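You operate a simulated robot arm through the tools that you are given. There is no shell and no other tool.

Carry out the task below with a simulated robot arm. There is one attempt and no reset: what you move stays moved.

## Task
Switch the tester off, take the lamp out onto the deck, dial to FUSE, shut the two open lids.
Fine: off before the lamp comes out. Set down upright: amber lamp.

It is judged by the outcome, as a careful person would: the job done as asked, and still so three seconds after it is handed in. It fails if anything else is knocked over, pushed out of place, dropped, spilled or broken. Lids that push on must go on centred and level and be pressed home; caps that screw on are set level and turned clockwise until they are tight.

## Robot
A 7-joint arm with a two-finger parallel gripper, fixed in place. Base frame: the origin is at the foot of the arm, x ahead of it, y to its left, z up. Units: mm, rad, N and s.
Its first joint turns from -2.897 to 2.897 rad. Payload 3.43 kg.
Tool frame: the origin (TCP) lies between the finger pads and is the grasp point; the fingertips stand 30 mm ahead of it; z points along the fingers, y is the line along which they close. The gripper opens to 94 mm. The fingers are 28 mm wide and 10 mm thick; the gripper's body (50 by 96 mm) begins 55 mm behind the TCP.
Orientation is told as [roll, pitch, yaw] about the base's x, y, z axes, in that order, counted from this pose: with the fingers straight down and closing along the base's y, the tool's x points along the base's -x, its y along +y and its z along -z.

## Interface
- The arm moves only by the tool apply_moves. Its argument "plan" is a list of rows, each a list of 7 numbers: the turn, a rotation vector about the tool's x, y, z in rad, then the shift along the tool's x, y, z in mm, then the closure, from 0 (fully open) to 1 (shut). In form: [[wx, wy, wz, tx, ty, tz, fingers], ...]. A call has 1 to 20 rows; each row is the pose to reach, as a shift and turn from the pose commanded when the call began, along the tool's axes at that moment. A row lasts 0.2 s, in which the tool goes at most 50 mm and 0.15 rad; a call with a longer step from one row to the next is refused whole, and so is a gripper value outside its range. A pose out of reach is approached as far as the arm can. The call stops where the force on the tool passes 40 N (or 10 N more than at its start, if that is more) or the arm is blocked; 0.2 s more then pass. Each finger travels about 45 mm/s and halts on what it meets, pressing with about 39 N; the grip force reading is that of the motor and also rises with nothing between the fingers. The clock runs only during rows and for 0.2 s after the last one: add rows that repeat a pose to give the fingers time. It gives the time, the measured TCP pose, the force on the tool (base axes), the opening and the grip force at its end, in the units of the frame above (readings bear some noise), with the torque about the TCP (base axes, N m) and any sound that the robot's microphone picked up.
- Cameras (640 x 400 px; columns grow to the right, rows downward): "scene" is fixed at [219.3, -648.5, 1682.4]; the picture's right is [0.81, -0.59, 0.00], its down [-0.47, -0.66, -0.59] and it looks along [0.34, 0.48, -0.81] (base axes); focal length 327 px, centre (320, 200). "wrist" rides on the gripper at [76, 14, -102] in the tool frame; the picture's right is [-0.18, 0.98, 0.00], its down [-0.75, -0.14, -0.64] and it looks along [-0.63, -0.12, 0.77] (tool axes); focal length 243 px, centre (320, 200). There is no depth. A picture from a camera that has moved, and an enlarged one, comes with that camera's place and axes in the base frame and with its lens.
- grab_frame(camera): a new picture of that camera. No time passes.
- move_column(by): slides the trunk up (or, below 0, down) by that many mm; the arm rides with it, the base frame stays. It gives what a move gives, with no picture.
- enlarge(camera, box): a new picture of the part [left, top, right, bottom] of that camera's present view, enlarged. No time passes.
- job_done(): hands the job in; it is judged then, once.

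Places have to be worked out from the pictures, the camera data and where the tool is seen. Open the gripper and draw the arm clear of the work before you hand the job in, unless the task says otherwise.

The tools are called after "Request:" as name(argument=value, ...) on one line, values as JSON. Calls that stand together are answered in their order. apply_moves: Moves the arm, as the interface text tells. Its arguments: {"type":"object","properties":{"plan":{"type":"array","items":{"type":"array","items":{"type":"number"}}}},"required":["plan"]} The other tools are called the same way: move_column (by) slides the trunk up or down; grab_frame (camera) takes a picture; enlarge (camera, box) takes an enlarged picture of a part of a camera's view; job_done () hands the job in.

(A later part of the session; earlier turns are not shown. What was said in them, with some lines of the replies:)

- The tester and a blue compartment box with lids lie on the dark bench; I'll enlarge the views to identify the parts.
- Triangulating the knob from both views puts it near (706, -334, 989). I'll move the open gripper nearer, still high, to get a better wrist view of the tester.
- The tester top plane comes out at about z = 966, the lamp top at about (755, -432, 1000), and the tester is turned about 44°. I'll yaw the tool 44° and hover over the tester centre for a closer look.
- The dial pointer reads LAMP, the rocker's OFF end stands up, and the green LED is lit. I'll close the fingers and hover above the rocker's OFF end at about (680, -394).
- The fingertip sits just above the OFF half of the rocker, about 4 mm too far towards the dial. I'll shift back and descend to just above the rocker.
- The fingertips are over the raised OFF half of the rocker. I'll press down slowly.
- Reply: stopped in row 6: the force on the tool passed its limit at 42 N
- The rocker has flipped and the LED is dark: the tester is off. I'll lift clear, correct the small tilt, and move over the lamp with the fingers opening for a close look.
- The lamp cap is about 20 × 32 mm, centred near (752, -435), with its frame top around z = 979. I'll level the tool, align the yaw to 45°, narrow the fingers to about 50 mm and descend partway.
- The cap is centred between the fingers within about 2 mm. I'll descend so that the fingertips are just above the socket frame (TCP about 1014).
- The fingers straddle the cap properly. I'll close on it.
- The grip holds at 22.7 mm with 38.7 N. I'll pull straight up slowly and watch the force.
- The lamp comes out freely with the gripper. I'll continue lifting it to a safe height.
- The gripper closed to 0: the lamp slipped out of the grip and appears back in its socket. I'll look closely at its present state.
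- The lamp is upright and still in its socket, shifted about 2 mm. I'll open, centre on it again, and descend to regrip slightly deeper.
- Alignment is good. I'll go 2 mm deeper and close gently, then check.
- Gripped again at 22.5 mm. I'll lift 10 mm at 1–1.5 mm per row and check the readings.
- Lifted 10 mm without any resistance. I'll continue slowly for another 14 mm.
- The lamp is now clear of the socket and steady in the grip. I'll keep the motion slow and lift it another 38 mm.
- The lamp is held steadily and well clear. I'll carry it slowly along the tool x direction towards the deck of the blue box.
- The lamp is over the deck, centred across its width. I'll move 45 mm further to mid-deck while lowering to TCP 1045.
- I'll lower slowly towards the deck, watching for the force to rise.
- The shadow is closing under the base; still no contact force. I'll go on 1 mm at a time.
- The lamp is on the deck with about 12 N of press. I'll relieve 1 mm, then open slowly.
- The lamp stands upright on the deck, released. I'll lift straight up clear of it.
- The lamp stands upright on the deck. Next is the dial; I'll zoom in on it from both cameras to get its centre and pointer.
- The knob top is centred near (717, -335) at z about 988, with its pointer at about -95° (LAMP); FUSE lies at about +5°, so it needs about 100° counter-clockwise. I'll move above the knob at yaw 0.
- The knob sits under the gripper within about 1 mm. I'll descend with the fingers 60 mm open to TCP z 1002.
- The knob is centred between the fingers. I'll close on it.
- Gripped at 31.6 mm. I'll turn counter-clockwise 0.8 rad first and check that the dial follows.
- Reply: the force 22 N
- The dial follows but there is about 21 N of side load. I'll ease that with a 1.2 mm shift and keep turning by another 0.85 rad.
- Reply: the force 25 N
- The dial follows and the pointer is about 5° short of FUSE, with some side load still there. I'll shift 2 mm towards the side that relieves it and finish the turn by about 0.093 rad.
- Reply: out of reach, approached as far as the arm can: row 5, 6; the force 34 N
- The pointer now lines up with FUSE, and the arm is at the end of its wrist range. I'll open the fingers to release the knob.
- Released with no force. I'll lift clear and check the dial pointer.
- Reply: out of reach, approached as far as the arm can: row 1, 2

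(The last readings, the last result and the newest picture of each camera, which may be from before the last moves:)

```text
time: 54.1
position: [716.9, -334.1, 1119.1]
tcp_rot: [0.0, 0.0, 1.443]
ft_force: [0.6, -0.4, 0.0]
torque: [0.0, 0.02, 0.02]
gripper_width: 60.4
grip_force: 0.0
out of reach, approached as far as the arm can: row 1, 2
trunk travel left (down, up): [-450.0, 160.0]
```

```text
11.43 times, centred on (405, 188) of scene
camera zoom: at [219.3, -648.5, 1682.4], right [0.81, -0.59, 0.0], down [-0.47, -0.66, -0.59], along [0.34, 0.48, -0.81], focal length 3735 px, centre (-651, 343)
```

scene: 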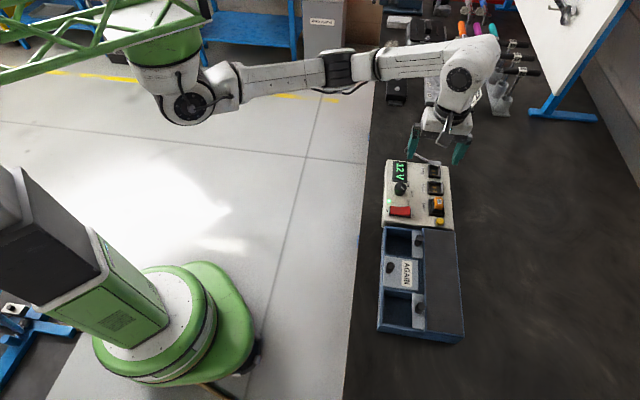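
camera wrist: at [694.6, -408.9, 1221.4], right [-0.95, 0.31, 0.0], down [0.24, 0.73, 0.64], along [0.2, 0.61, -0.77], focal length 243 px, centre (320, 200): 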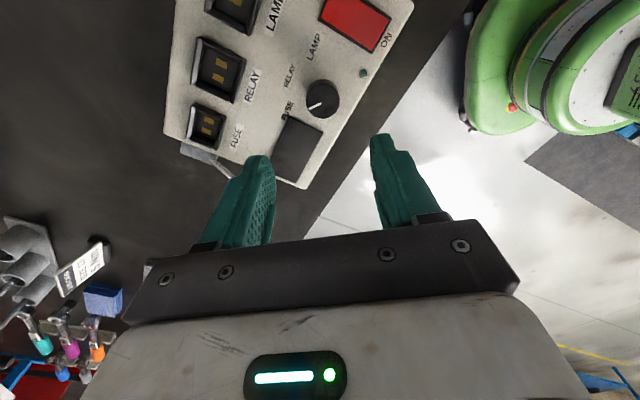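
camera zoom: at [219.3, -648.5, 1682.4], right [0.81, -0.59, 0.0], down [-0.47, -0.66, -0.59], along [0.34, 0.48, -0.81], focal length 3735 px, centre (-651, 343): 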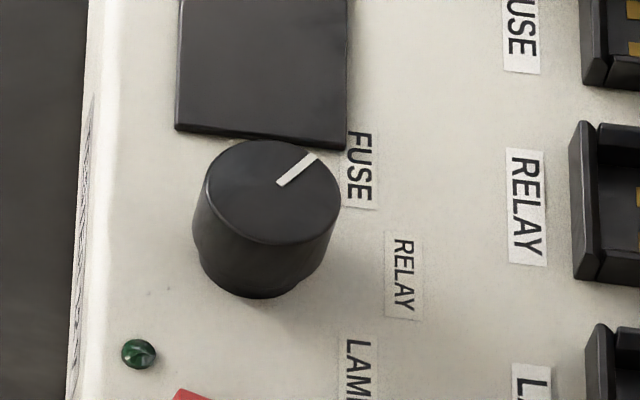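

The dial pointer reads about +5°, right at FUSE. Next are the lids: the GOOD knob top is near (637, -477, 993) and must travel about 66 mm towards the wall to match the AGAIN lid. I'll hover over it at yaw 0.785.

Request:
apply_moves(plan=[[0, 0, 0.11, 25, 10, 5, 0.4], [0, 0, 0.22, 50, 20, 10, 0.5], [0, 0, 0.33, 76, 30.5, 15, 0.5], [0, 0, 0.44, 101, 40.5, 20, 0.5], [0, 0, 0.55, 127, 51, 25, 0.5], [0, 0, 0.658, 151.9, 61, 29, 0.5], [0, 0, 0.658, 151.9, 61, 29, 0.5]])

Request:
grab_frame(camera="wrist")

Request:
enlarge(camera="wrist", box=[250, 0, 450, 160])

Request:
enlarge(camera="scene", box=[375, 220, 470, 350])

```text
time: 55.7
position: [637.6, -478.3, 1089.6]
tcp_rot: [0.001, 0.001, 0.784]
ft_force: [-0.2, -0.3, -0.5]
torque: [0.03, -0.01, 0.01]
gripper_width: 47.3
grip_force: 0.0
trunk travel left (down, up): [-450.0, 160.0]
```

```text
taken
camera wrist: at [574.4, -523.1, 1192.0], right [-0.56, 0.83, 0.0], down [0.63, 0.43, 0.64], along [0.53, 0.36, -0.77], focal length 243 px, centre (320, 200)
```

wrist: 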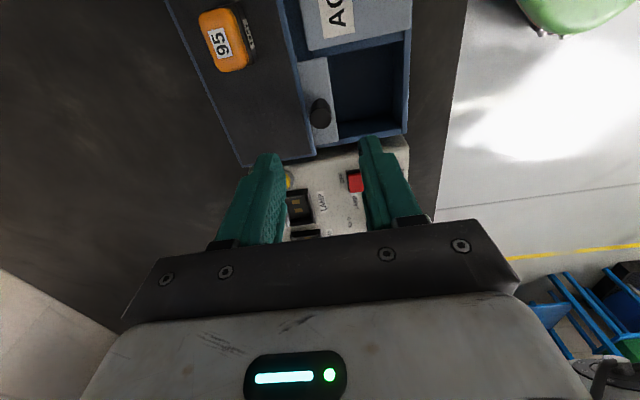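

```text
2.50 times, centred on (350, 80) of wrist
camera zoom: at [574.4, -523.1, 1192.0], right [-0.56, 0.83, 0.0], down [0.63, 0.43, 0.64], along [0.53, 0.36, -0.77], focal length 606 px, centre (245, 500)
```

zoom: 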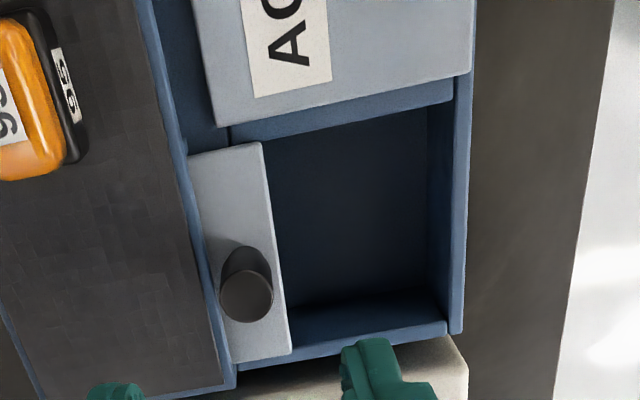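

```text
3.08 times, centred on (422, 285) of scene
camera zoom: at [219.3, -648.5, 1682.4], right [0.81, -0.59, 0.0], down [-0.47, -0.66, -0.59], along [0.34, 0.48, -0.81], focal length 1006 px, centre (5, -62)
```

zoom: 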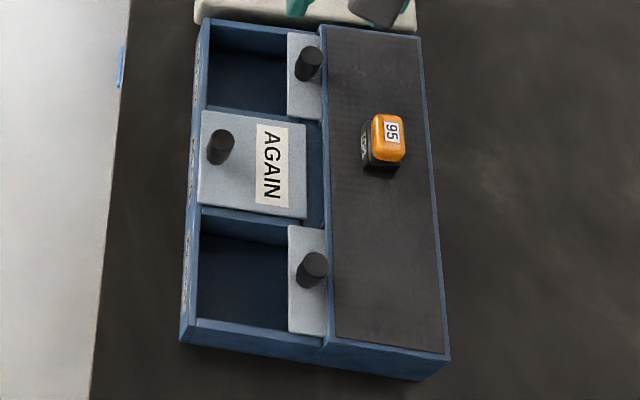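

The GOOD knob top is exactly beneath the TCP at (637.6, -478.3, 993), and the deck edge is about 15 mm to one side. I'll descend so the tips stay just above deck level (TCP 1016).

Request:
apply_moves(plan=[[0, 0, 0, 0, 0, 20, 0.5], [0, 0, 0, 0, 0, 40, 0.5], [0, 0, 0, 0, 0, 58, 0.5], [0, 0, 0, 0, 0, 68, 0.5], [0, 0, 0, 0, 0, 73.5, 0.5], [0, 0, 0, 0, 0, 73.5, 0.5]])

Request:
enlarge(camera="wrist", box=[240, 60, 400, 220])

Request:
enlarge(camera="scene", box=[385, 210, 445, 270])

```text
time: 57.1
position: [639.0, -477.6, 1016.6]
tcp_rot: [-0.002, 0.001, 0.786]
ft_force: [0.1, -0.4, -0.1]
torque: [0.01, 0.0, 0.01]
gripper_width: 47.0
grip_force: 0.0
trunk travel left (down, up): [-450.0, 160.0]
```

```text
2.50 times, centred on (320, 140) of wrist
camera zoom: at [575.2, -521.1, 1119.3], right [-0.56, 0.83, 0.0], down [0.63, 0.43, 0.64], along [0.53, 0.36, -0.77], focal length 606 px, centre (320, 350)
```

zoom: 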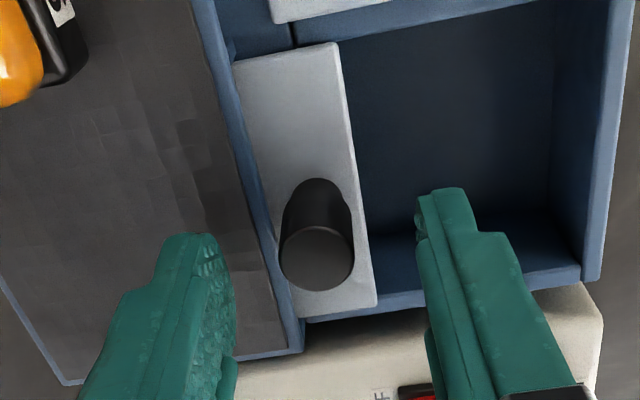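

```text
6.67 times, centred on (415, 240) of scene
camera zoom: at [219.3, -648.5, 1682.4], right [0.81, -0.59, 0.0], down [-0.47, -0.66, -0.59], along [0.34, 0.48, -0.81], focal length 2178 px, centre (-313, -67)
```

zoom: 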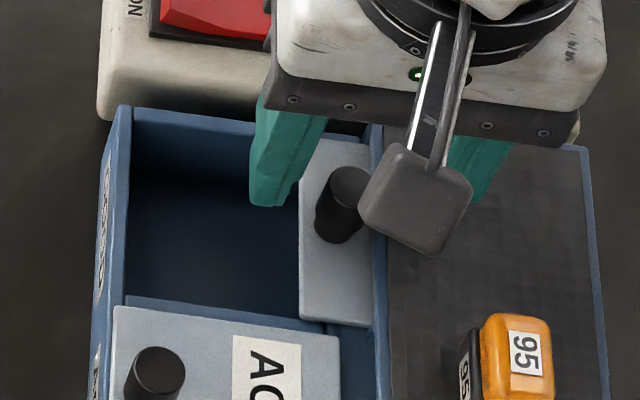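

The fingers straddle the knob with the tips above the deck. I'll close to a loose cage of about 20 mm and then check.

Request:
apply_moves(plan=[[0, 0, 0, 0, 0, 0, 0.6], [0, 0, 0, 0, 0, 0, 0.7], [0, 0, 0, 0, 0, 0, 0.787], [0, 0, 0, 0, 0, 0, 0.787]])

Request:
enlarge(camera="wrist", box=[240, 60, 400, 220])

```text
time: 58.1
position: [639.4, -476.3, 1017.6]
tcp_rot: [-0.002, 0.0, 0.783]
ft_force: [0.4, 0.2, -0.9]
torque: [-0.01, 0.01, -0.03]
gripper_width: 20.2
grip_force: 0.1
trunk travel left (down, up): [-450.0, 160.0]
```

```text
2.50 times, centred on (320, 140) of wrist
camera zoom: at [575.2, -521.2, 1119.5], right [-0.56, 0.83, 0.0], down [0.63, 0.43, 0.64], along [0.53, 0.36, -0.77], focal length 606 px, centre (320, 350)
```

zoom: 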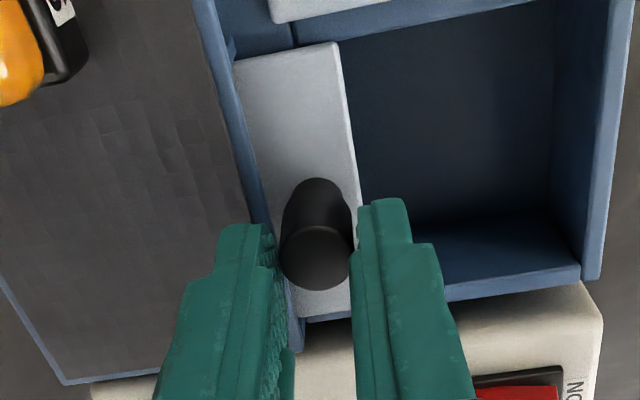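

The knob is caged with slack. I'll push towards the wall, 20 mm at a slow rate first.

Request:
apply_moves(plan=[[0, 0, 0, 0, 2, 0, 0.787], [0, 0, 0, 0, 5, 0, 0.787], [0, 0, 0, 0, 8, 0, 0.787], [0, 0, 0, 0, 11, 0, 0.787], [0, 0, 0, 0, 14, 0, 0.787], [0, 0, 0, 0, 17, 0, 0.787], [0, 0, 0, 0, 20, 0, 0.787]])

Request:
enlarge(camera="wrist", box=[240, 60, 400, 220])

Request:
enlarge(camera="scene", box=[375, 210, 470, 350])

```text
time: 59.7
position: [624.4, -462.1, 1017.0]
tcp_rot: [0.001, 0.0, 0.784]
ft_force: [0.5, 0.1, -0.7]
torque: [-0.05, 0.03, -0.02]
gripper_width: 20.4
grip_force: 0.5
trunk travel left (down, up): [-450.0, 160.0]
```

```text
2.50 times, centred on (320, 140) of wrist
camera zoom: at [560.9, -507.4, 1119.5], right [-0.56, 0.83, 0.0], down [0.63, 0.43, 0.64], along [0.53, 0.36, -0.77], focal length 606 px, centre (320, 350)
```

zoom: 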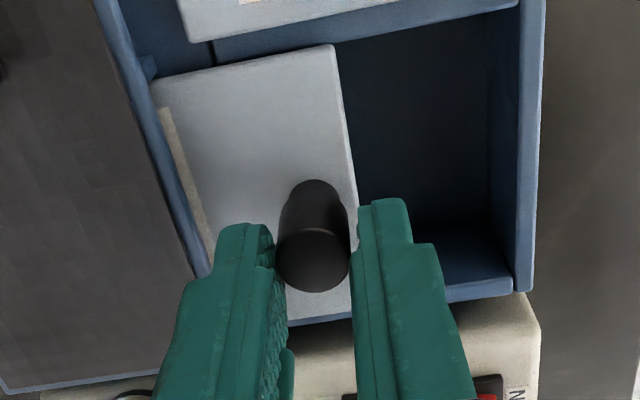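

```text
2.86 times, centred on (422, 280) of scene
camera zoom: at [219.3, -648.5, 1682.4], right [0.81, -0.59, 0.0], down [-0.47, -0.66, -0.59], along [0.34, 0.48, -0.81], focal length 934 px, centre (27, -29)
```

zoom: 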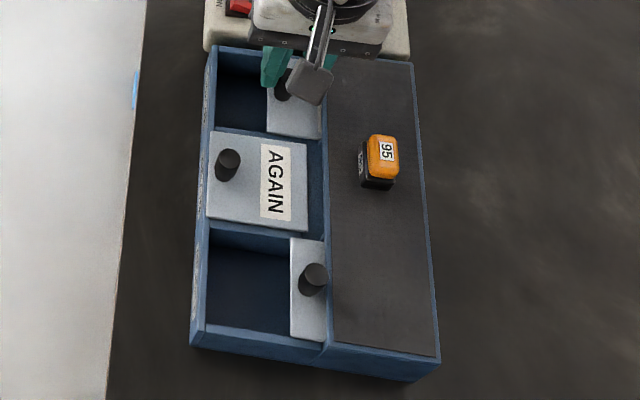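

The lid slides with almost no force. I'll continue 40 mm more, lowering the tips 6 mm now that they have cleared the deck edge.

Request:
apply_moves(plan=[[0, 0, 0, 0, 2, 2, 0.787], [0, 0, 0, 0, 5, 4, 0.787], [0, 0, 0, 0, 9, 6, 0.787], [0, 0, 0, 0, 13, 6, 0.787], [0, 0, 0, 0, 17, 6, 0.787], [0, 0, 0, 0, 21, 6, 0.787], [0, 0, 0, 0, 25, 6, 0.787], [0, 0, 0, 0, 29, 6, 0.787], [0, 0, 0, 0, 33, 6, 0.787], [0, 0, 0, 0, 37, 6, 0.787], [0, 0, 0, 0, 40, 6, 0.787]])

Request:
enlarge(camera="wrist", box=[240, 60, 400, 220])

Request:
enlarge(camera="scene", box=[375, 210, 470, 350])

```text
time: 62.1
position: [597.4, -434.5, 1010.8]
tcp_rot: [-0.001, 0.001, 0.786]
ft_force: [0.1, -0.6, 0.1]
torque: [0.02, 0.02, -0.01]
gripper_width: 20.0
grip_force: 0.4
trunk travel left (down, up): [-450.0, 160.0]
```

```text
2.50 times, centred on (320, 140) of wrist
camera zoom: at [532.8, -479.5, 1113.1], right [-0.56, 0.83, 0.0], down [0.63, 0.43, 0.64], along [0.53, 0.36, -0.77], focal length 606 px, centre (320, 350)
```

zoom: 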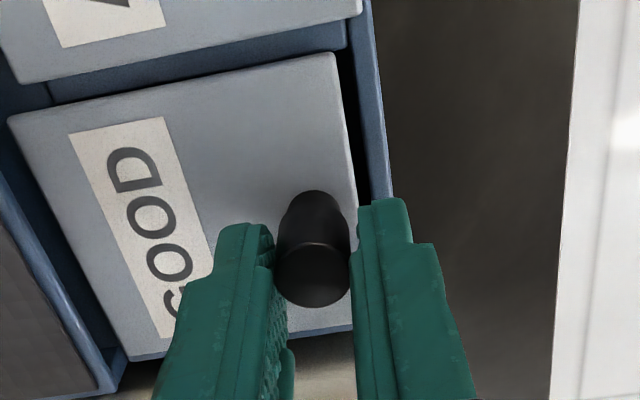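

```text
2.86 times, centred on (422, 280) of scene
camera zoom: at [219.3, -648.5, 1682.4], right [0.81, -0.59, 0.0], down [-0.47, -0.66, -0.59], along [0.34, 0.48, -0.81], focal length 934 px, centre (27, -29)
```

zoom: 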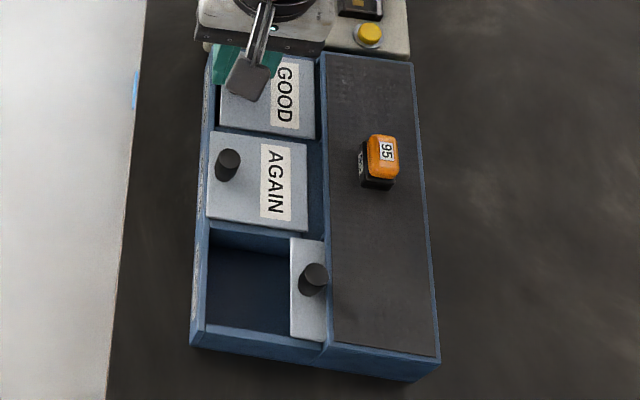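

The GOOD lid is about 5 mm from the wall. I'll push the rest slowly at 1 mm per row.

Request:
apply_moves(plan=[[0, 0, 0, 0, 1, 0, 0.787], [0, 0, 0, 0, 2, 0, 0.787], [0, 0, 0, 0, 3, 0, 0.787], [0, 0, 0, 0, 4, 0, 0.787], [0, 0, 0, 0, 5, 0, 0.787], [0, 0, 0, 0, 5, 0, 0.787]])

Request:
enlarge(camera="wrist", box=[240, 60, 400, 220])

Request:
enlarge(camera="scene", box=[385, 215, 435, 295])

```text
time: 63.5
position: [593.2, -432.0, 1011.2]
tcp_rot: [-0.003, -0.001, 0.785]
ft_force: [0.6, 0.1, -0.3]
torque: [-0.02, -0.01, 0.02]
gripper_width: 20.3
grip_force: 0.4
trunk travel left (down, up): [-450.0, 160.0]
```

```text
2.50 times, centred on (320, 140) of wrist
camera zoom: at [528.9, -475.6, 1113.6], right [-0.56, 0.83, 0.0], down [0.63, 0.43, 0.64], along [0.53, 0.36, -0.77], focal length 606 px, centre (320, 350)
```

zoom: 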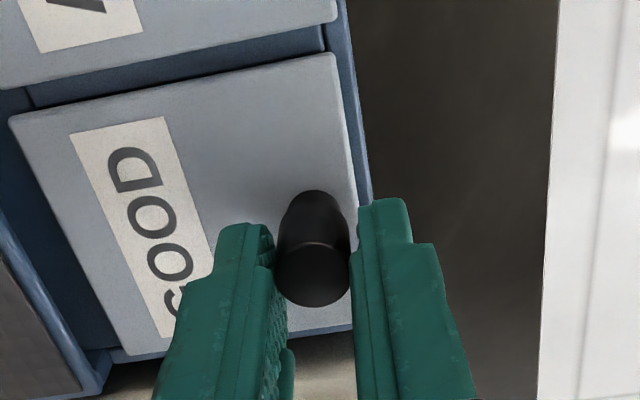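

```text
5.00 times, centred on (410, 255) of scene
camera zoom: at [219.3, -648.5, 1682.4], right [0.81, -0.59, 0.0], down [-0.47, -0.66, -0.59], along [0.34, 0.48, -0.81], focal length 1634 px, centre (-130, -75)
```

zoom: 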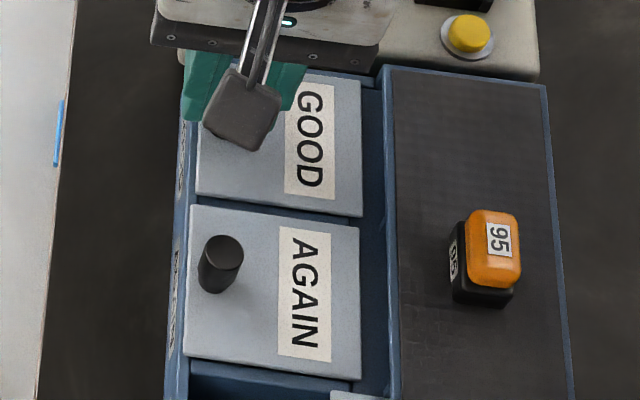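

The GOOD lid is within 1–2 mm of the AGAIN lid's line. I'll press on gently to feel the stop.

Request:
apply_moves(plan=[[0, 0, 0, 0, 0.7, 0, 0.787], [0, 0, 0, 0, 1.4, 0, 0.787], [0, 0, 0, 0, 2.0, 0, 0.787], [0, 0, 0, 0, 2.0, 0, 0.787]])

Request:
enlarge(camera="wrist", box=[240, 60, 400, 220])

Request:
enlarge(camera="scene", box=[385, 215, 435, 295])

```text
time: 64.5
position: [591.8, -429.3, 1011.9]
tcp_rot: [-0.001, -0.001, 0.785]
ft_force: [0.9, -0.2, -0.2]
torque: [-0.02, -0.05, 0.01]
gripper_width: 20.4
grip_force: 0.4
trunk travel left (down, up): [-450.0, 160.0]
```

```text
2.50 times, centred on (320, 140) of wrist
camera zoom: at [527.8, -473.9, 1113.8], right [-0.56, 0.83, 0.0], down [0.63, 0.43, 0.64], along [0.53, 0.36, -0.77], focal length 606 px, centre (320, 350)
```

zoom: 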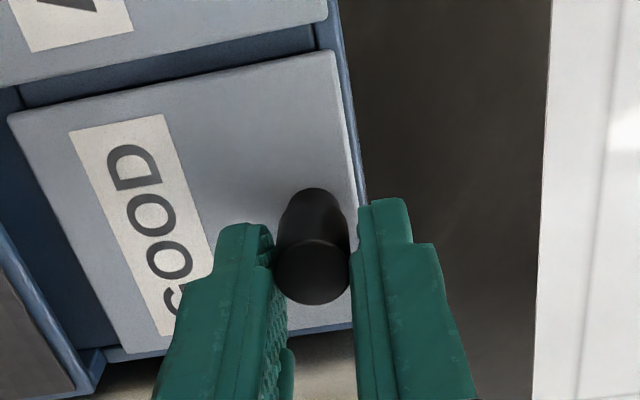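

```text
5.00 times, centred on (410, 255) of scene
camera zoom: at [219.3, -648.5, 1682.4], right [0.81, -0.59, 0.0], down [-0.47, -0.66, -0.59], along [0.34, 0.48, -0.81], focal length 1634 px, centre (-130, -75)
```

zoom: 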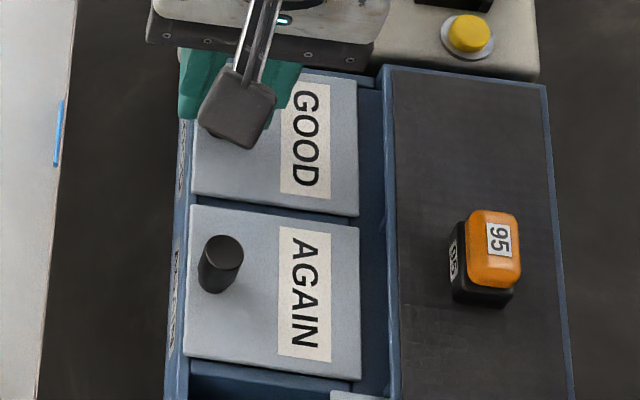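

GOOD now looks level with AGAIN. I'll test 1.5 mm more for the stop.

Request:
apply_moves(plan=[[0, 0, 0, 0, 0.5, 0, 0.787], [0, 0, 0, 0, 1.0, 0, 0.787], [0, 0, 0, 0, 1.5, 0, 0.787], [0, 0, 0, 0, 1.5, 0, 0.787]])

Request:
enlarge(camera="wrist", box=[240, 60, 400, 220])

Request:
enlarge(camera="scene", box=[385, 215, 435, 295])

```text
time: 65.5
position: [590.3, -428.0, 1012.1]
tcp_rot: [-0.002, -0.001, 0.785]
ft_force: [4.1, -2.7, 1.2]
torque: [-0.09, -0.08, 0.03]
gripper_width: 22.2
grip_force: 1.8
trunk travel left (down, up): [-450.0, 160.0]
```

```text
2.50 times, centred on (320, 140) of wrist
camera zoom: at [526.8, -473.3, 1113.7], right [-0.56, 0.83, 0.0], down [0.63, 0.43, 0.64], along [0.53, 0.36, -0.77], focal length 606 px, centre (320, 350)
```

zoom: 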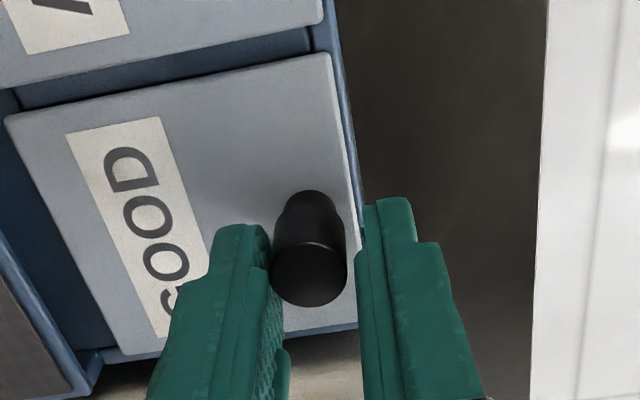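

```text
5.00 times, centred on (410, 255) of scene
camera zoom: at [219.3, -648.5, 1682.4], right [0.81, -0.59, 0.0], down [-0.47, -0.66, -0.59], along [0.34, 0.48, -0.81], focal length 1634 px, centre (-130, -75)
```

zoom: 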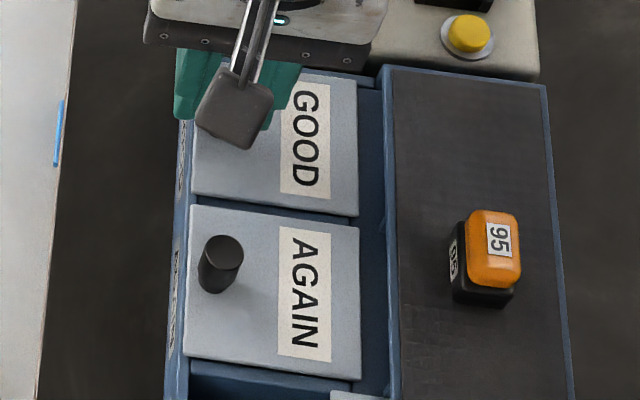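

The stop is felt (about 5 N) and the lid did not move further: GOOD is shut, and the box and lamp stayed in place. I'll back off, open and lift.

Request:
apply_moves(plan=[[0, 0, 0, 0, -1.5, 0, 0.787], [0, 0, 0, 0, -1.5, 0, 0.7], [0, 0, 0, 0, -1.5, 0, 0.5], [0, 0, 0, 0, -1.5, 0, 0.5], [0, 0, 0, 0, -1.5, -20, 0.5], [0, 0, 0, 0, -1.5, -50, 0.5], [0, 0, 0, 0, -1.5, -80, 0.5], [0, 0, 0, 0, -1.5, -80, 0.5]])

Request:
grab_frame(camera="wrist")

Request:
enlarge(camera="scene", box=[375, 210, 470, 350])

```text
time: 67.3
position: [592.4, -429.2, 1090.7]
tcp_rot: [-0.002, 0.0, 0.785]
ft_force: [-0.3, 0.2, -0.8]
torque: [0.01, -0.01, -0.02]
gripper_width: 46.9
grip_force: 0.0
trunk travel left (down, up): [-450.0, 160.0]
```

```text
taken
camera wrist: at [528.1, -474.5, 1193.7], right [-0.56, 0.83, 0.0], down [0.63, 0.43, 0.64], along [0.53, 0.36, -0.77], focal length 243 px, centre (320, 200)
```

wrist: 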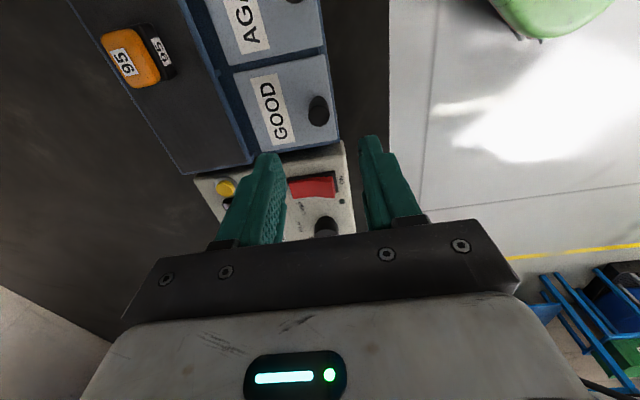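

```text
2.86 times, centred on (422, 280) of scene
camera zoom: at [219.3, -648.5, 1682.4], right [0.81, -0.59, 0.0], down [-0.47, -0.66, -0.59], along [0.34, 0.48, -0.81], focal length 934 px, centre (27, -29)
```

zoom: 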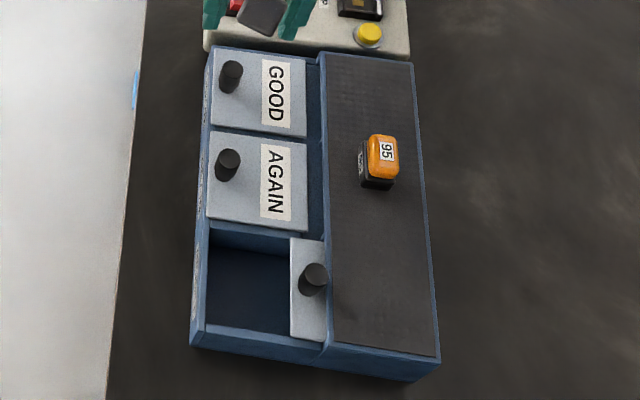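

GOOD is shut in line with AGAIN. Now the REJECT knob, estimated at (522.6, -592.3): I'll move above it.

Request:
apply_moves(plan=[[0, 0, 0, 25, -10, 0, 0.5], [0, 0, 0, 55, -22, 0, 0.5], [0, 0, 0, 90, -36, 0, 0.5], [0, 0, 0, 125, -50, 0, 0.5], [0, 0, 0, 150, -60, 0, 0.5], [0, 0, 0, 164.7, -66, 0, 0.5], [0, 0, 0, 164.7, -66, 0, 0.5]])

Request:
grab_frame(camera="wrist")

Request:
enlarge(camera="wrist", box=[250, 0, 450, 160])

```text
time: 68.9
position: [518.9, -592.6, 1091.8]
tcp_rot: [-0.001, 0.0, 0.787]
ft_force: [0.0, -0.4, 0.2]
torque: [0.0, 0.0, 0.0]
gripper_width: 46.8
grip_force: 0.1
trunk travel left (down, up): [-450.0, 160.0]
```

```text
taken
camera wrist: at [456.2, -636.5, 1193.2], right [-0.56, 0.83, 0.0], down [0.63, 0.43, 0.64], along [0.53, 0.36, -0.77], focal length 243 px, centre (320, 200)
```

wrist: 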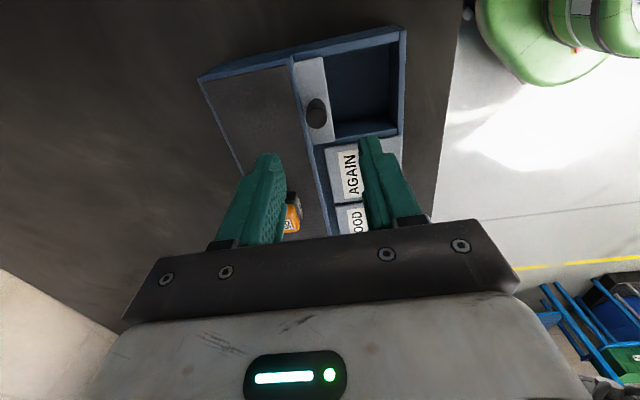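

```text
2.50 times, centred on (350, 80) of wrist
camera zoom: at [456.2, -636.5, 1193.2], right [-0.56, 0.83, 0.0], down [0.63, 0.43, 0.64], along [0.53, 0.36, -0.77], focal length 606 px, centre (245, 500)
```

zoom: 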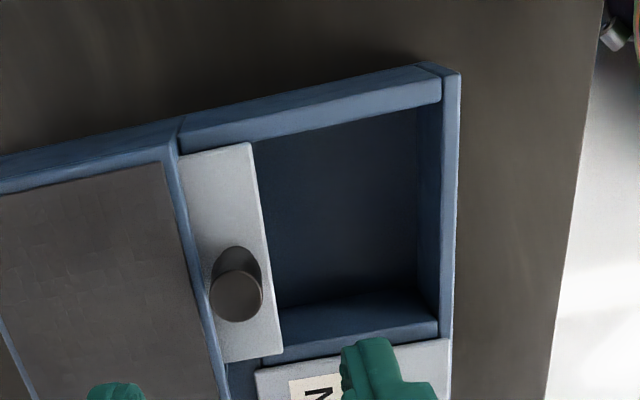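

The knob is about 3.3 mm off in tool -y. I'll correct and descend to TCP 1016.5, keeping the tips above the deck.

Request:
apply_moves(plan=[[0, 0, 0, -1.4, -3.3, 15, 0.5], [0, 0, 0, -1.4, -3.3, 35, 0.5], [0, 0, 0, -1.4, -3.3, 55, 0.5], [0, 0, 0, -1.4, -3.3, 68, 0.5], [0, 0, 0, -1.4, -3.3, 74.5, 0.5], [0, 0, 0, -1.4, -3.3, 74.5, 0.5]])

Request:
enlarge(camera="wrist", box=[240, 60, 400, 220])

Request:
enlarge(camera="scene", box=[375, 260, 460, 350])

```text
time: 70.3
position: [524.6, -594.1, 1016.6]
tcp_rot: [-0.001, 0.0, 0.786]
ft_force: [0.3, 0.3, -0.3]
torque: [0.0, 0.02, 0.0]
gripper_width: 46.9
grip_force: 0.1
trunk travel left (down, up): [-450.0, 160.0]
```

```text
2.50 times, centred on (320, 140) of wrist
camera zoom: at [460.8, -638.7, 1119.3], right [-0.56, 0.83, 0.0], down [0.63, 0.43, 0.64], along [0.53, 0.36, -0.77], focal length 606 px, centre (320, 350)
```

zoom: 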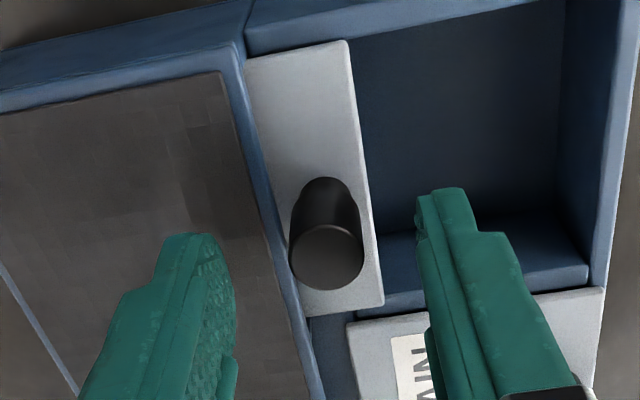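

```text
4.44 times, centred on (418, 305) of scene
camera zoom: at [219.3, -648.5, 1682.4], right [0.81, -0.59, 0.0], down [-0.47, -0.66, -0.59], along [0.34, 0.48, -0.81], focal length 1452 px, centre (-113, -267)
```

zoom: 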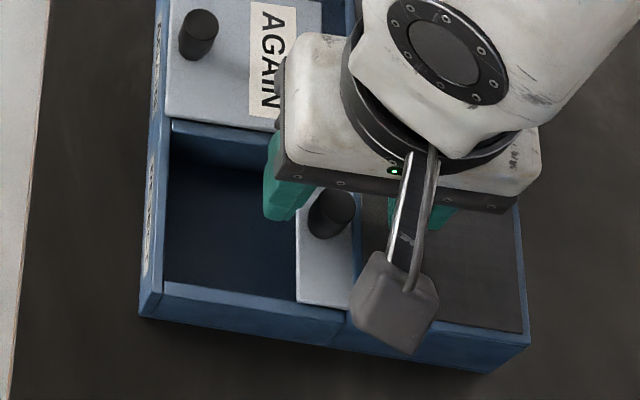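

I'll nudge 1.8 mm to centre on the knob and close to the same loose cage.

Request:
apply_moves(plan=[[0, 0, 0, 0, 1.8, 0, 0.5], [0, 0, 0, 0, 1.8, 0, 0.6], [0, 0, 0, 0, 1.8, 0, 0.7], [0, 0, 0, 0, 1.8, 0, 0.787], [0, 0, 0, 0, 1.8, 0, 0.787]])

Request:
enlarge(camera="wrist", box=[240, 60, 400, 220])

```text
time: 71.5
position: [524.3, -591.9, 1017.9]
tcp_rot: [0.0, 0.0, 0.785]
ft_force: [1.2, -0.2, 0.4]
torque: [0.01, 0.0, 0.01]
gripper_width: 19.8
grip_force: 0.2
trunk travel left (down, up): [-450.0, 160.0]
```

```text
2.50 times, centred on (320, 140) of wrist
camera zoom: at [459.7, -636.9, 1119.5], right [-0.56, 0.83, 0.0], down [0.63, 0.43, 0.64], along [0.53, 0.36, -0.77], focal length 606 px, centre (320, 350)
```

zoom: 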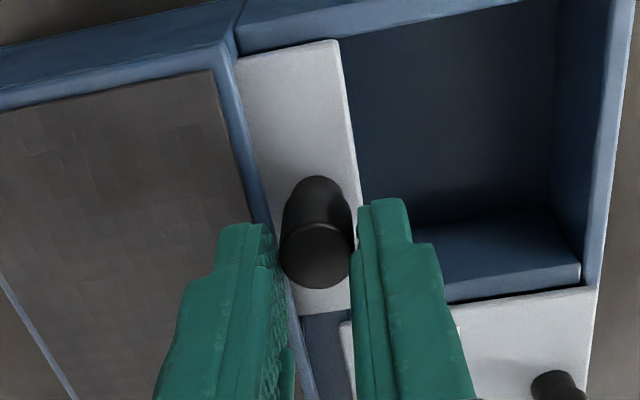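

The knob is caged. I'll push 20 mm first.

Request:
apply_moves(plan=[[0, 0, 0, 0, 2, 0, 0.787], [0, 0, 0, 0, 5, 0, 0.787], [0, 0, 0, 0, 8, 0, 0.787], [0, 0, 0, 0, 11, 0, 0.787], [0, 0, 0, 0, 14, 0, 0.787], [0, 0, 0, 0, 17, 0, 0.787], [0, 0, 0, 0, 20, 0, 0.787]])

Request:
enlarge(camera="wrist", box=[240, 60, 400, 220])

Request:
enlarge(camera="scene", box=[375, 210, 470, 350])

```text
time: 73.1
position: [509.4, -578.7, 1016.7]
tcp_rot: [0.0, 0.001, 0.784]
ft_force: [-0.4, 0.0, -0.5]
torque: [0.01, 0.02, -0.05]
gripper_width: 20.1
grip_force: 0.1
trunk travel left (down, up): [-450.0, 160.0]
```

```text
2.50 times, centred on (320, 140) of wrist
camera zoom: at [445.5, -623.4, 1118.5], right [-0.56, 0.83, 0.0], down [0.63, 0.43, 0.64], along [0.53, 0.36, -0.77], focal length 606 px, centre (320, 350)
```

zoom: 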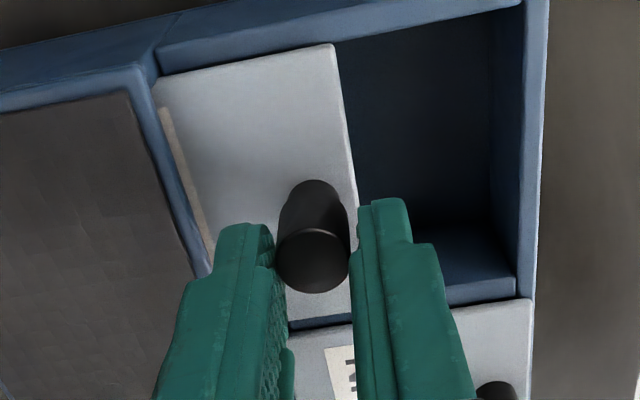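

```text
2.86 times, centred on (422, 280) of scene
camera zoom: at [219.3, -648.5, 1682.4], right [0.81, -0.59, 0.0], down [-0.47, -0.66, -0.59], along [0.34, 0.48, -0.81], focal length 934 px, centre (27, -29)
```

zoom: 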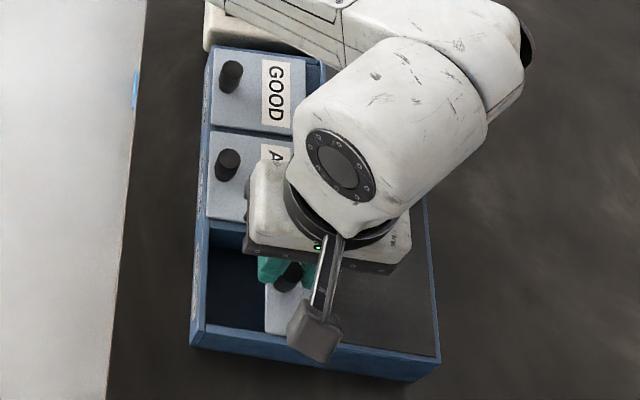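

Request:
apply_moves(plan=[[0, 0, 0, 0, 2, 2, 0.787], [0, 0, 0, 0, 5, 4, 0.787], [0, 0, 0, 0, 9, 6, 0.787], [0, 0, 0, 0, 13, 6, 0.787], [0, 0, 0, 0, 17, 6, 0.787], [0, 0, 0, 0, 21, 6, 0.787], [0, 0, 0, 0, 25, 6, 0.787], [0, 0, 0, 0, 29, 6, 0.787], [0, 0, 0, 0, 33, 6, 0.787], [0, 0, 0, 0, 37, 6, 0.787], [0, 0, 0, 0, 40, 6, 0.787]])

Request:
enlarge(camera="wrist", box=[240, 60, 400, 220])

Request:
enlarge(camera="scene", box=[375, 210, 470, 350])

```text
time: 75.5
position: [479.6, -549.0, 1011.2]
tcp_rot: [0.001, 0.0, 0.784]
ft_force: [1.4, -0.3, -0.8]
torque: [0.01, 0.0, 0.0]
gripper_width: 20.2
grip_force: 0.4
trunk travel left (down, up): [-450.0, 160.0]
```

```text
2.50 times, centred on (320, 140) of wrist
camera zoom: at [417.2, -595.0, 1113.3], right [-0.57, 0.82, 0.0], down [0.63, 0.43, 0.64], along [0.53, 0.36, -0.77], focal length 606 px, centre (320, 350)
```

zoom: 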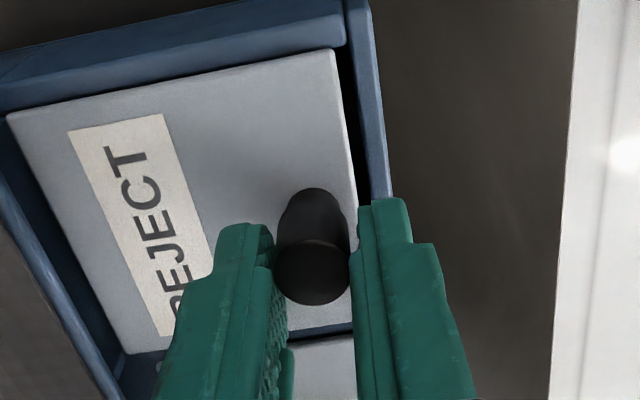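

```text
2.86 times, centred on (422, 280) of scene
camera zoom: at [219.3, -648.5, 1682.4], right [0.81, -0.59, 0.0], down [-0.47, -0.66, -0.59], along [0.34, 0.48, -0.81], focal length 934 px, centre (27, -29)
```

zoom: 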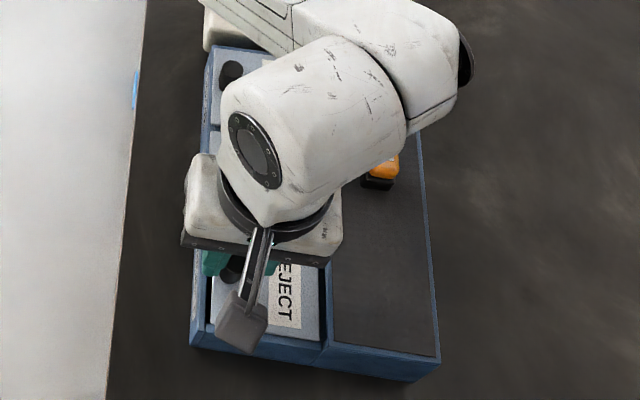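

The REJECT lid is about 5–7 mm from the wall. I'll push on slowly.

Request:
apply_moves(plan=[[0, 0, 0, 0, 1, 0, 0.787], [0, 0, 0, 0, 2, 0, 0.787], [0, 0, 0, 0, 3, 0, 0.787], [0, 0, 0, 0, 4, 0, 0.787], [0, 0, 0, 0, 5, 0, 0.787], [0, 0, 0, 0, 6, 0, 0.787], [0, 0, 0, 0, 6, 0, 0.787]])

Request:
enlarge(camera="wrist", box=[240, 60, 400, 220])

Request:
enlarge(camera="scene", box=[375, 260, 460, 350])

```text
time: 77.1
position: [478.3, -546.2, 1010.4]
tcp_rot: [-0.002, -0.002, 0.786]
ft_force: [0.4, 0.4, -0.1]
torque: [0.01, -0.01, -0.01]
gripper_width: 20.2
grip_force: 0.2
trunk travel left (down, up): [-450.0, 160.0]
```

```text
2.50 times, centred on (320, 140) of wrist
camera zoom: at [413.5, -590.7, 1113.3], right [-0.56, 0.83, 0.0], down [0.63, 0.43, 0.64], along [0.53, 0.36, -0.77], focal length 606 px, centre (320, 350)
```

zoom: 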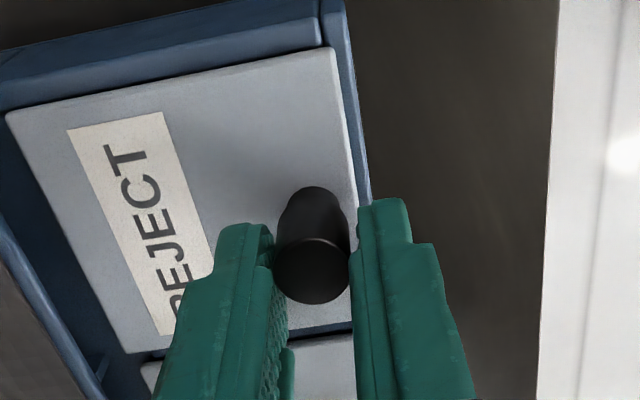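

```text
4.44 times, centred on (418, 305) of scene
camera zoom: at [219.3, -648.5, 1682.4], right [0.81, -0.59, 0.0], down [-0.47, -0.66, -0.59], along [0.34, 0.48, -0.81], focal length 1452 px, centre (-113, -267)
```

zoom: 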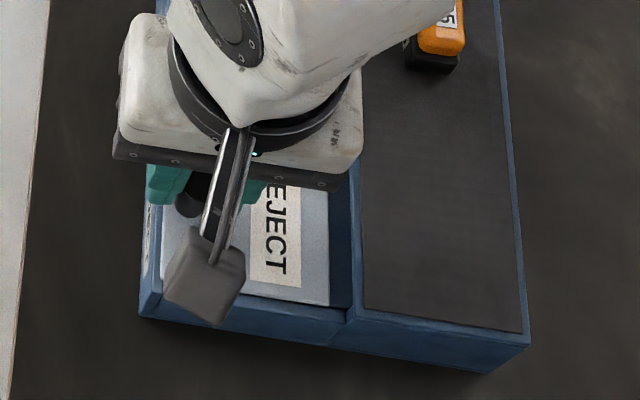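

Request:
apply_moves(plan=[[0, 0, 0, 0, 0.7, 0, 0.787], [0, 0, 0, 0, 1.4, 0, 0.787], [0, 0, 0, 0, 2.0, 0, 0.787], [0, 0, 0, 0, 2.6, 0, 0.787], [0, 0, 0, 0, 2.6, 0, 0.787]])

Request:
enlarge(camera="wrist", box=[240, 60, 400, 220])

Request:
enlarge(camera="scene", box=[375, 260, 460, 350])

```text
time: 78.3
position: [475.4, -544.7, 1011.7]
tcp_rot: [-0.002, 0.0, 0.784]
ft_force: [2.9, -1.3, 0.7]
torque: [-0.05, -0.12, 0.03]
gripper_width: 21.9
grip_force: 1.4
trunk travel left (down, up): [-450.0, 160.0]
```

```text
2.50 times, centred on (320, 140) of wrist
camera zoom: at [411.3, -589.3, 1113.4], right [-0.57, 0.82, 0.0], down [0.63, 0.43, 0.64], along [0.53, 0.36, -0.77], focal length 606 px, centre (320, 350)
```

zoom: 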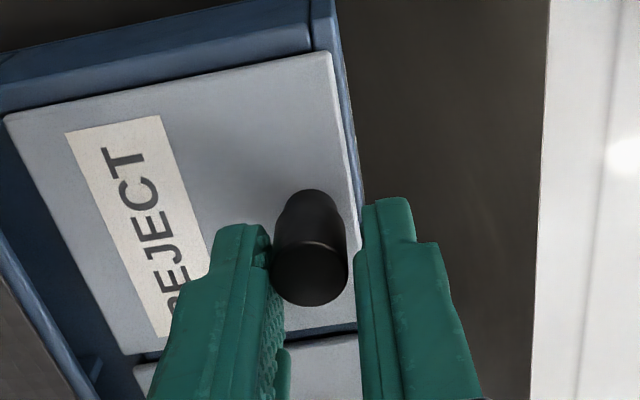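

```text
4.44 times, centred on (418, 305) of scene
camera zoom: at [219.3, -648.5, 1682.4], right [0.81, -0.59, 0.0], down [-0.47, -0.66, -0.59], along [0.34, 0.48, -0.81], focal length 1452 px, centre (-113, -267)
```

zoom: 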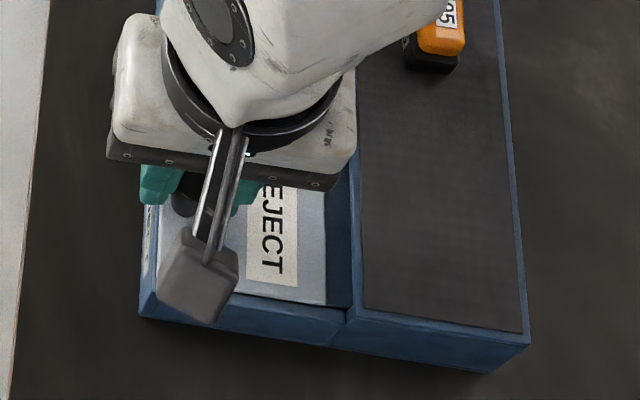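

The stop is felt again (fingers spread, about 3 N), matching the GOOD lid's final state. I'll back off, open and lift.

Request:
apply_moves(plan=[[0, 0, 0, 0, -1.5, 0, 0.787], [0, 0, 0, 0, -1.5, 0, 0.7], [0, 0, 0, 0, -1.5, 0, 0.5], [0, 0, 0, 0, -1.5, 0, 0.5], [0, 0, 0, 0, -1.5, -20, 0.5], [0, 0, 0, 0, -1.5, -50, 0.5], [0, 0, 0, 0, -1.5, -90, 0.3], [0, 0, 0, 0, -1.5, -130, 0.1], [0, 0, 0, 0, -1.5, -160, 0.0], [0, 0, 0, 0, -1.5, -160, 0.0]])

Request:
grab_frame(camera="wrist")

Request:
grab_frame(camera="scene")

```text
time: 80.5
position: [476.8, -544.3, 1173.3]
tcp_rot: [0.0, 0.002, 0.785]
ft_force: [0.2, -0.6, -0.4]
torque: [-0.01, 0.0, 0.02]
gripper_width: 94.4
grip_force: 0.1
trunk travel left (down, up): [-450.0, 160.0]
```

```text
taken
camera wrist: at [412.2, -589.7, 1275.1], right [-0.56, 0.83, 0.0], down [0.63, 0.43, 0.64], along [0.53, 0.36, -0.77], focal length 243 px, centre (320, 200)
```

wrist: 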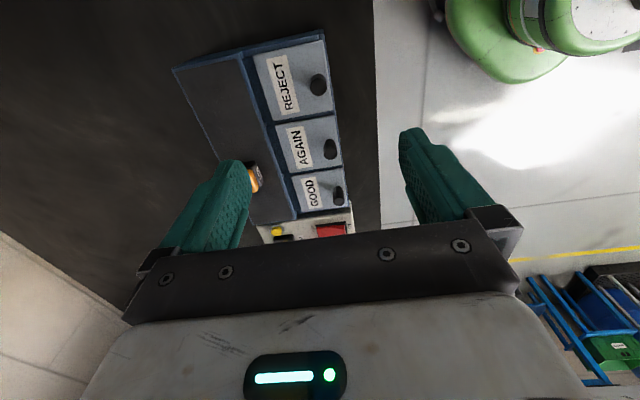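

```text
taken
```

scene: 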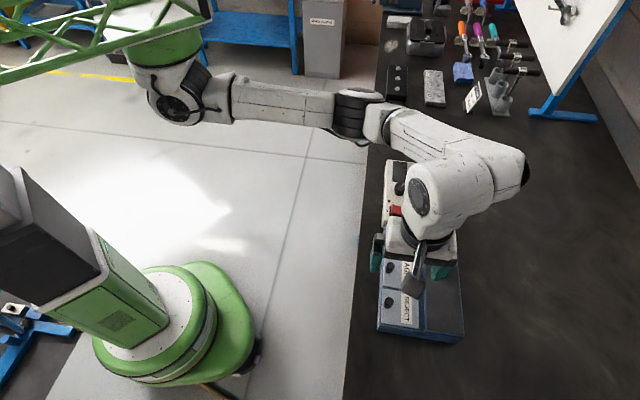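

All three lids are shut in line. I'll raise the arm and draw it back towards the start pose.

Request:
apply_moves(plan=[[0, 0, 0, 0, 0, -35, 0], [0, 0, 0, 0, 0, -70, 0], [0, 0, 0, 0, 0, -105, 0], [0, 0, 0.07, -28, 25, -110, 0], [0, 0, 0.15, -55, 50, -110, 0], [0, 0, 0.23, -83, 74, -110, 0], [0, 0, 0.31, -111, 99, -110, 0], [0, 0, 0.39, -139, 124, -110, 0], [0, 0, 0.47, -167, 149, -110, 0], [0, 0, 0.55, -195, 174, -110, 0], [0, 0, 0.63, -222, 198, -110, 0], [0, 0, 0.71, -250, 223, -110, 0], [0, 0, 0.785, -277, 247, -110, 0], [0, 0, 0.785, -277, 247, -110, 0]])

Request:
grab_frame(camera="scene")

Request:
enlarge(camera="scene", box=[370, 215, 480, 350])

Request:
enlarge(camera="scene", box=[370, 140, 480, 240])

```text
time: 83.5
position: [496.6, -174.0, 1283.1]
tcp_rot: [-0.001, -0.002, -0.003]
ft_force: [0.5, 0.3, -0.7]
torque: [0.0, -0.01, 0.05]
gripper_width: 93.7
grip_force: 0.1
trunk travel left (down, up): [-450.0, 160.0]
```

```text
taken
```

scene: 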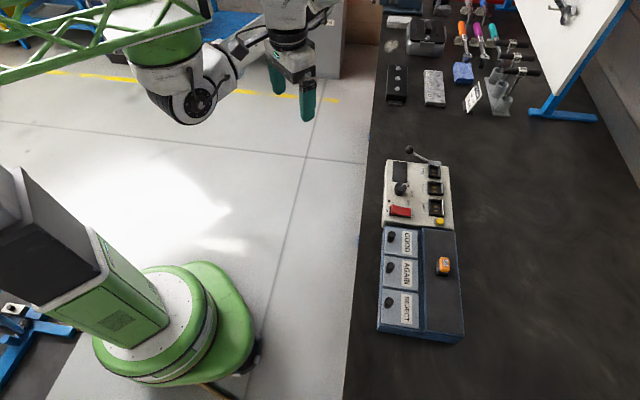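

```text
2.96 times, centred on (425, 282) of scene
camera zoom: at [219.3, -648.5, 1682.4], right [0.81, -0.59, 0.0], down [-0.47, -0.66, -0.59], along [0.34, 0.48, -0.81], focal length 968 px, centre (9, -44)
```

zoom: 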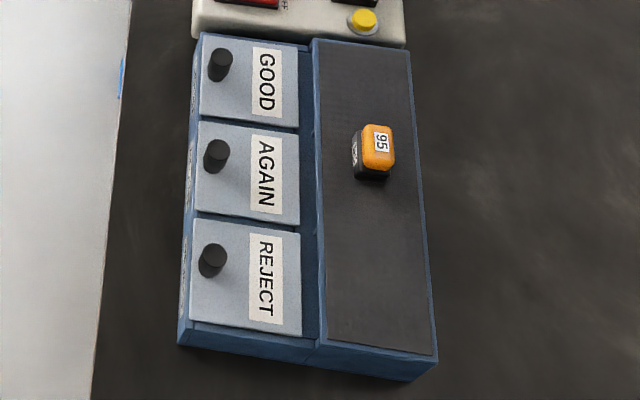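

```text
4.00 times, centred on (425, 190) of scene
camera zoom: at [219.3, -648.5, 1682.4], right [0.81, -0.59, 0.0], down [-0.47, -0.66, -0.59], along [0.34, 0.48, -0.81], focal length 1307 px, centre (-100, 240)
```

zoom: 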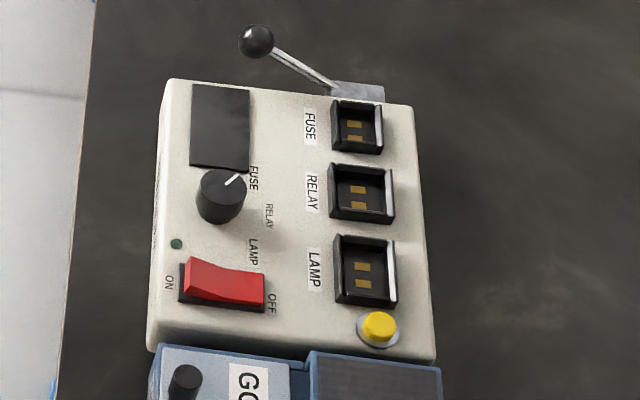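

The final pictures show everything done:
- The tester is off, with its LED and display dark.
- The amber lamp stands upright on the deck.
- The dial points at FUSE.
- All three lids are shut in line, nothing else has moved, and the arm is clear with the gripper open.

I'm handing the job in.

Request:
job_done()

```text
The job is handed in.
```

The job is done and handed in. Everything held in the last pictures before hand-in:

- **Tester:** I switched it off at the red rocker before the lamp came out. The light and display are dark.
- **Lamp:** The amber lamp stands upright in the middle of the deck. On the first pull it slipped from the grip and dropped back into its socket. The second, slower pull brought it out cleanly, and I saw no damage.
- **Dial:** It points at FUSE. I turned it from LAMP by about 100°, and the pointer lines up with the label to within a degree or two.
- **Lids:** GOOD and REJECT are both slid shut until they hit their stops, in line with AGAIN, which was already shut.

The tester, box and lever are where they were. The arm is back near its starting position with the gripper open.
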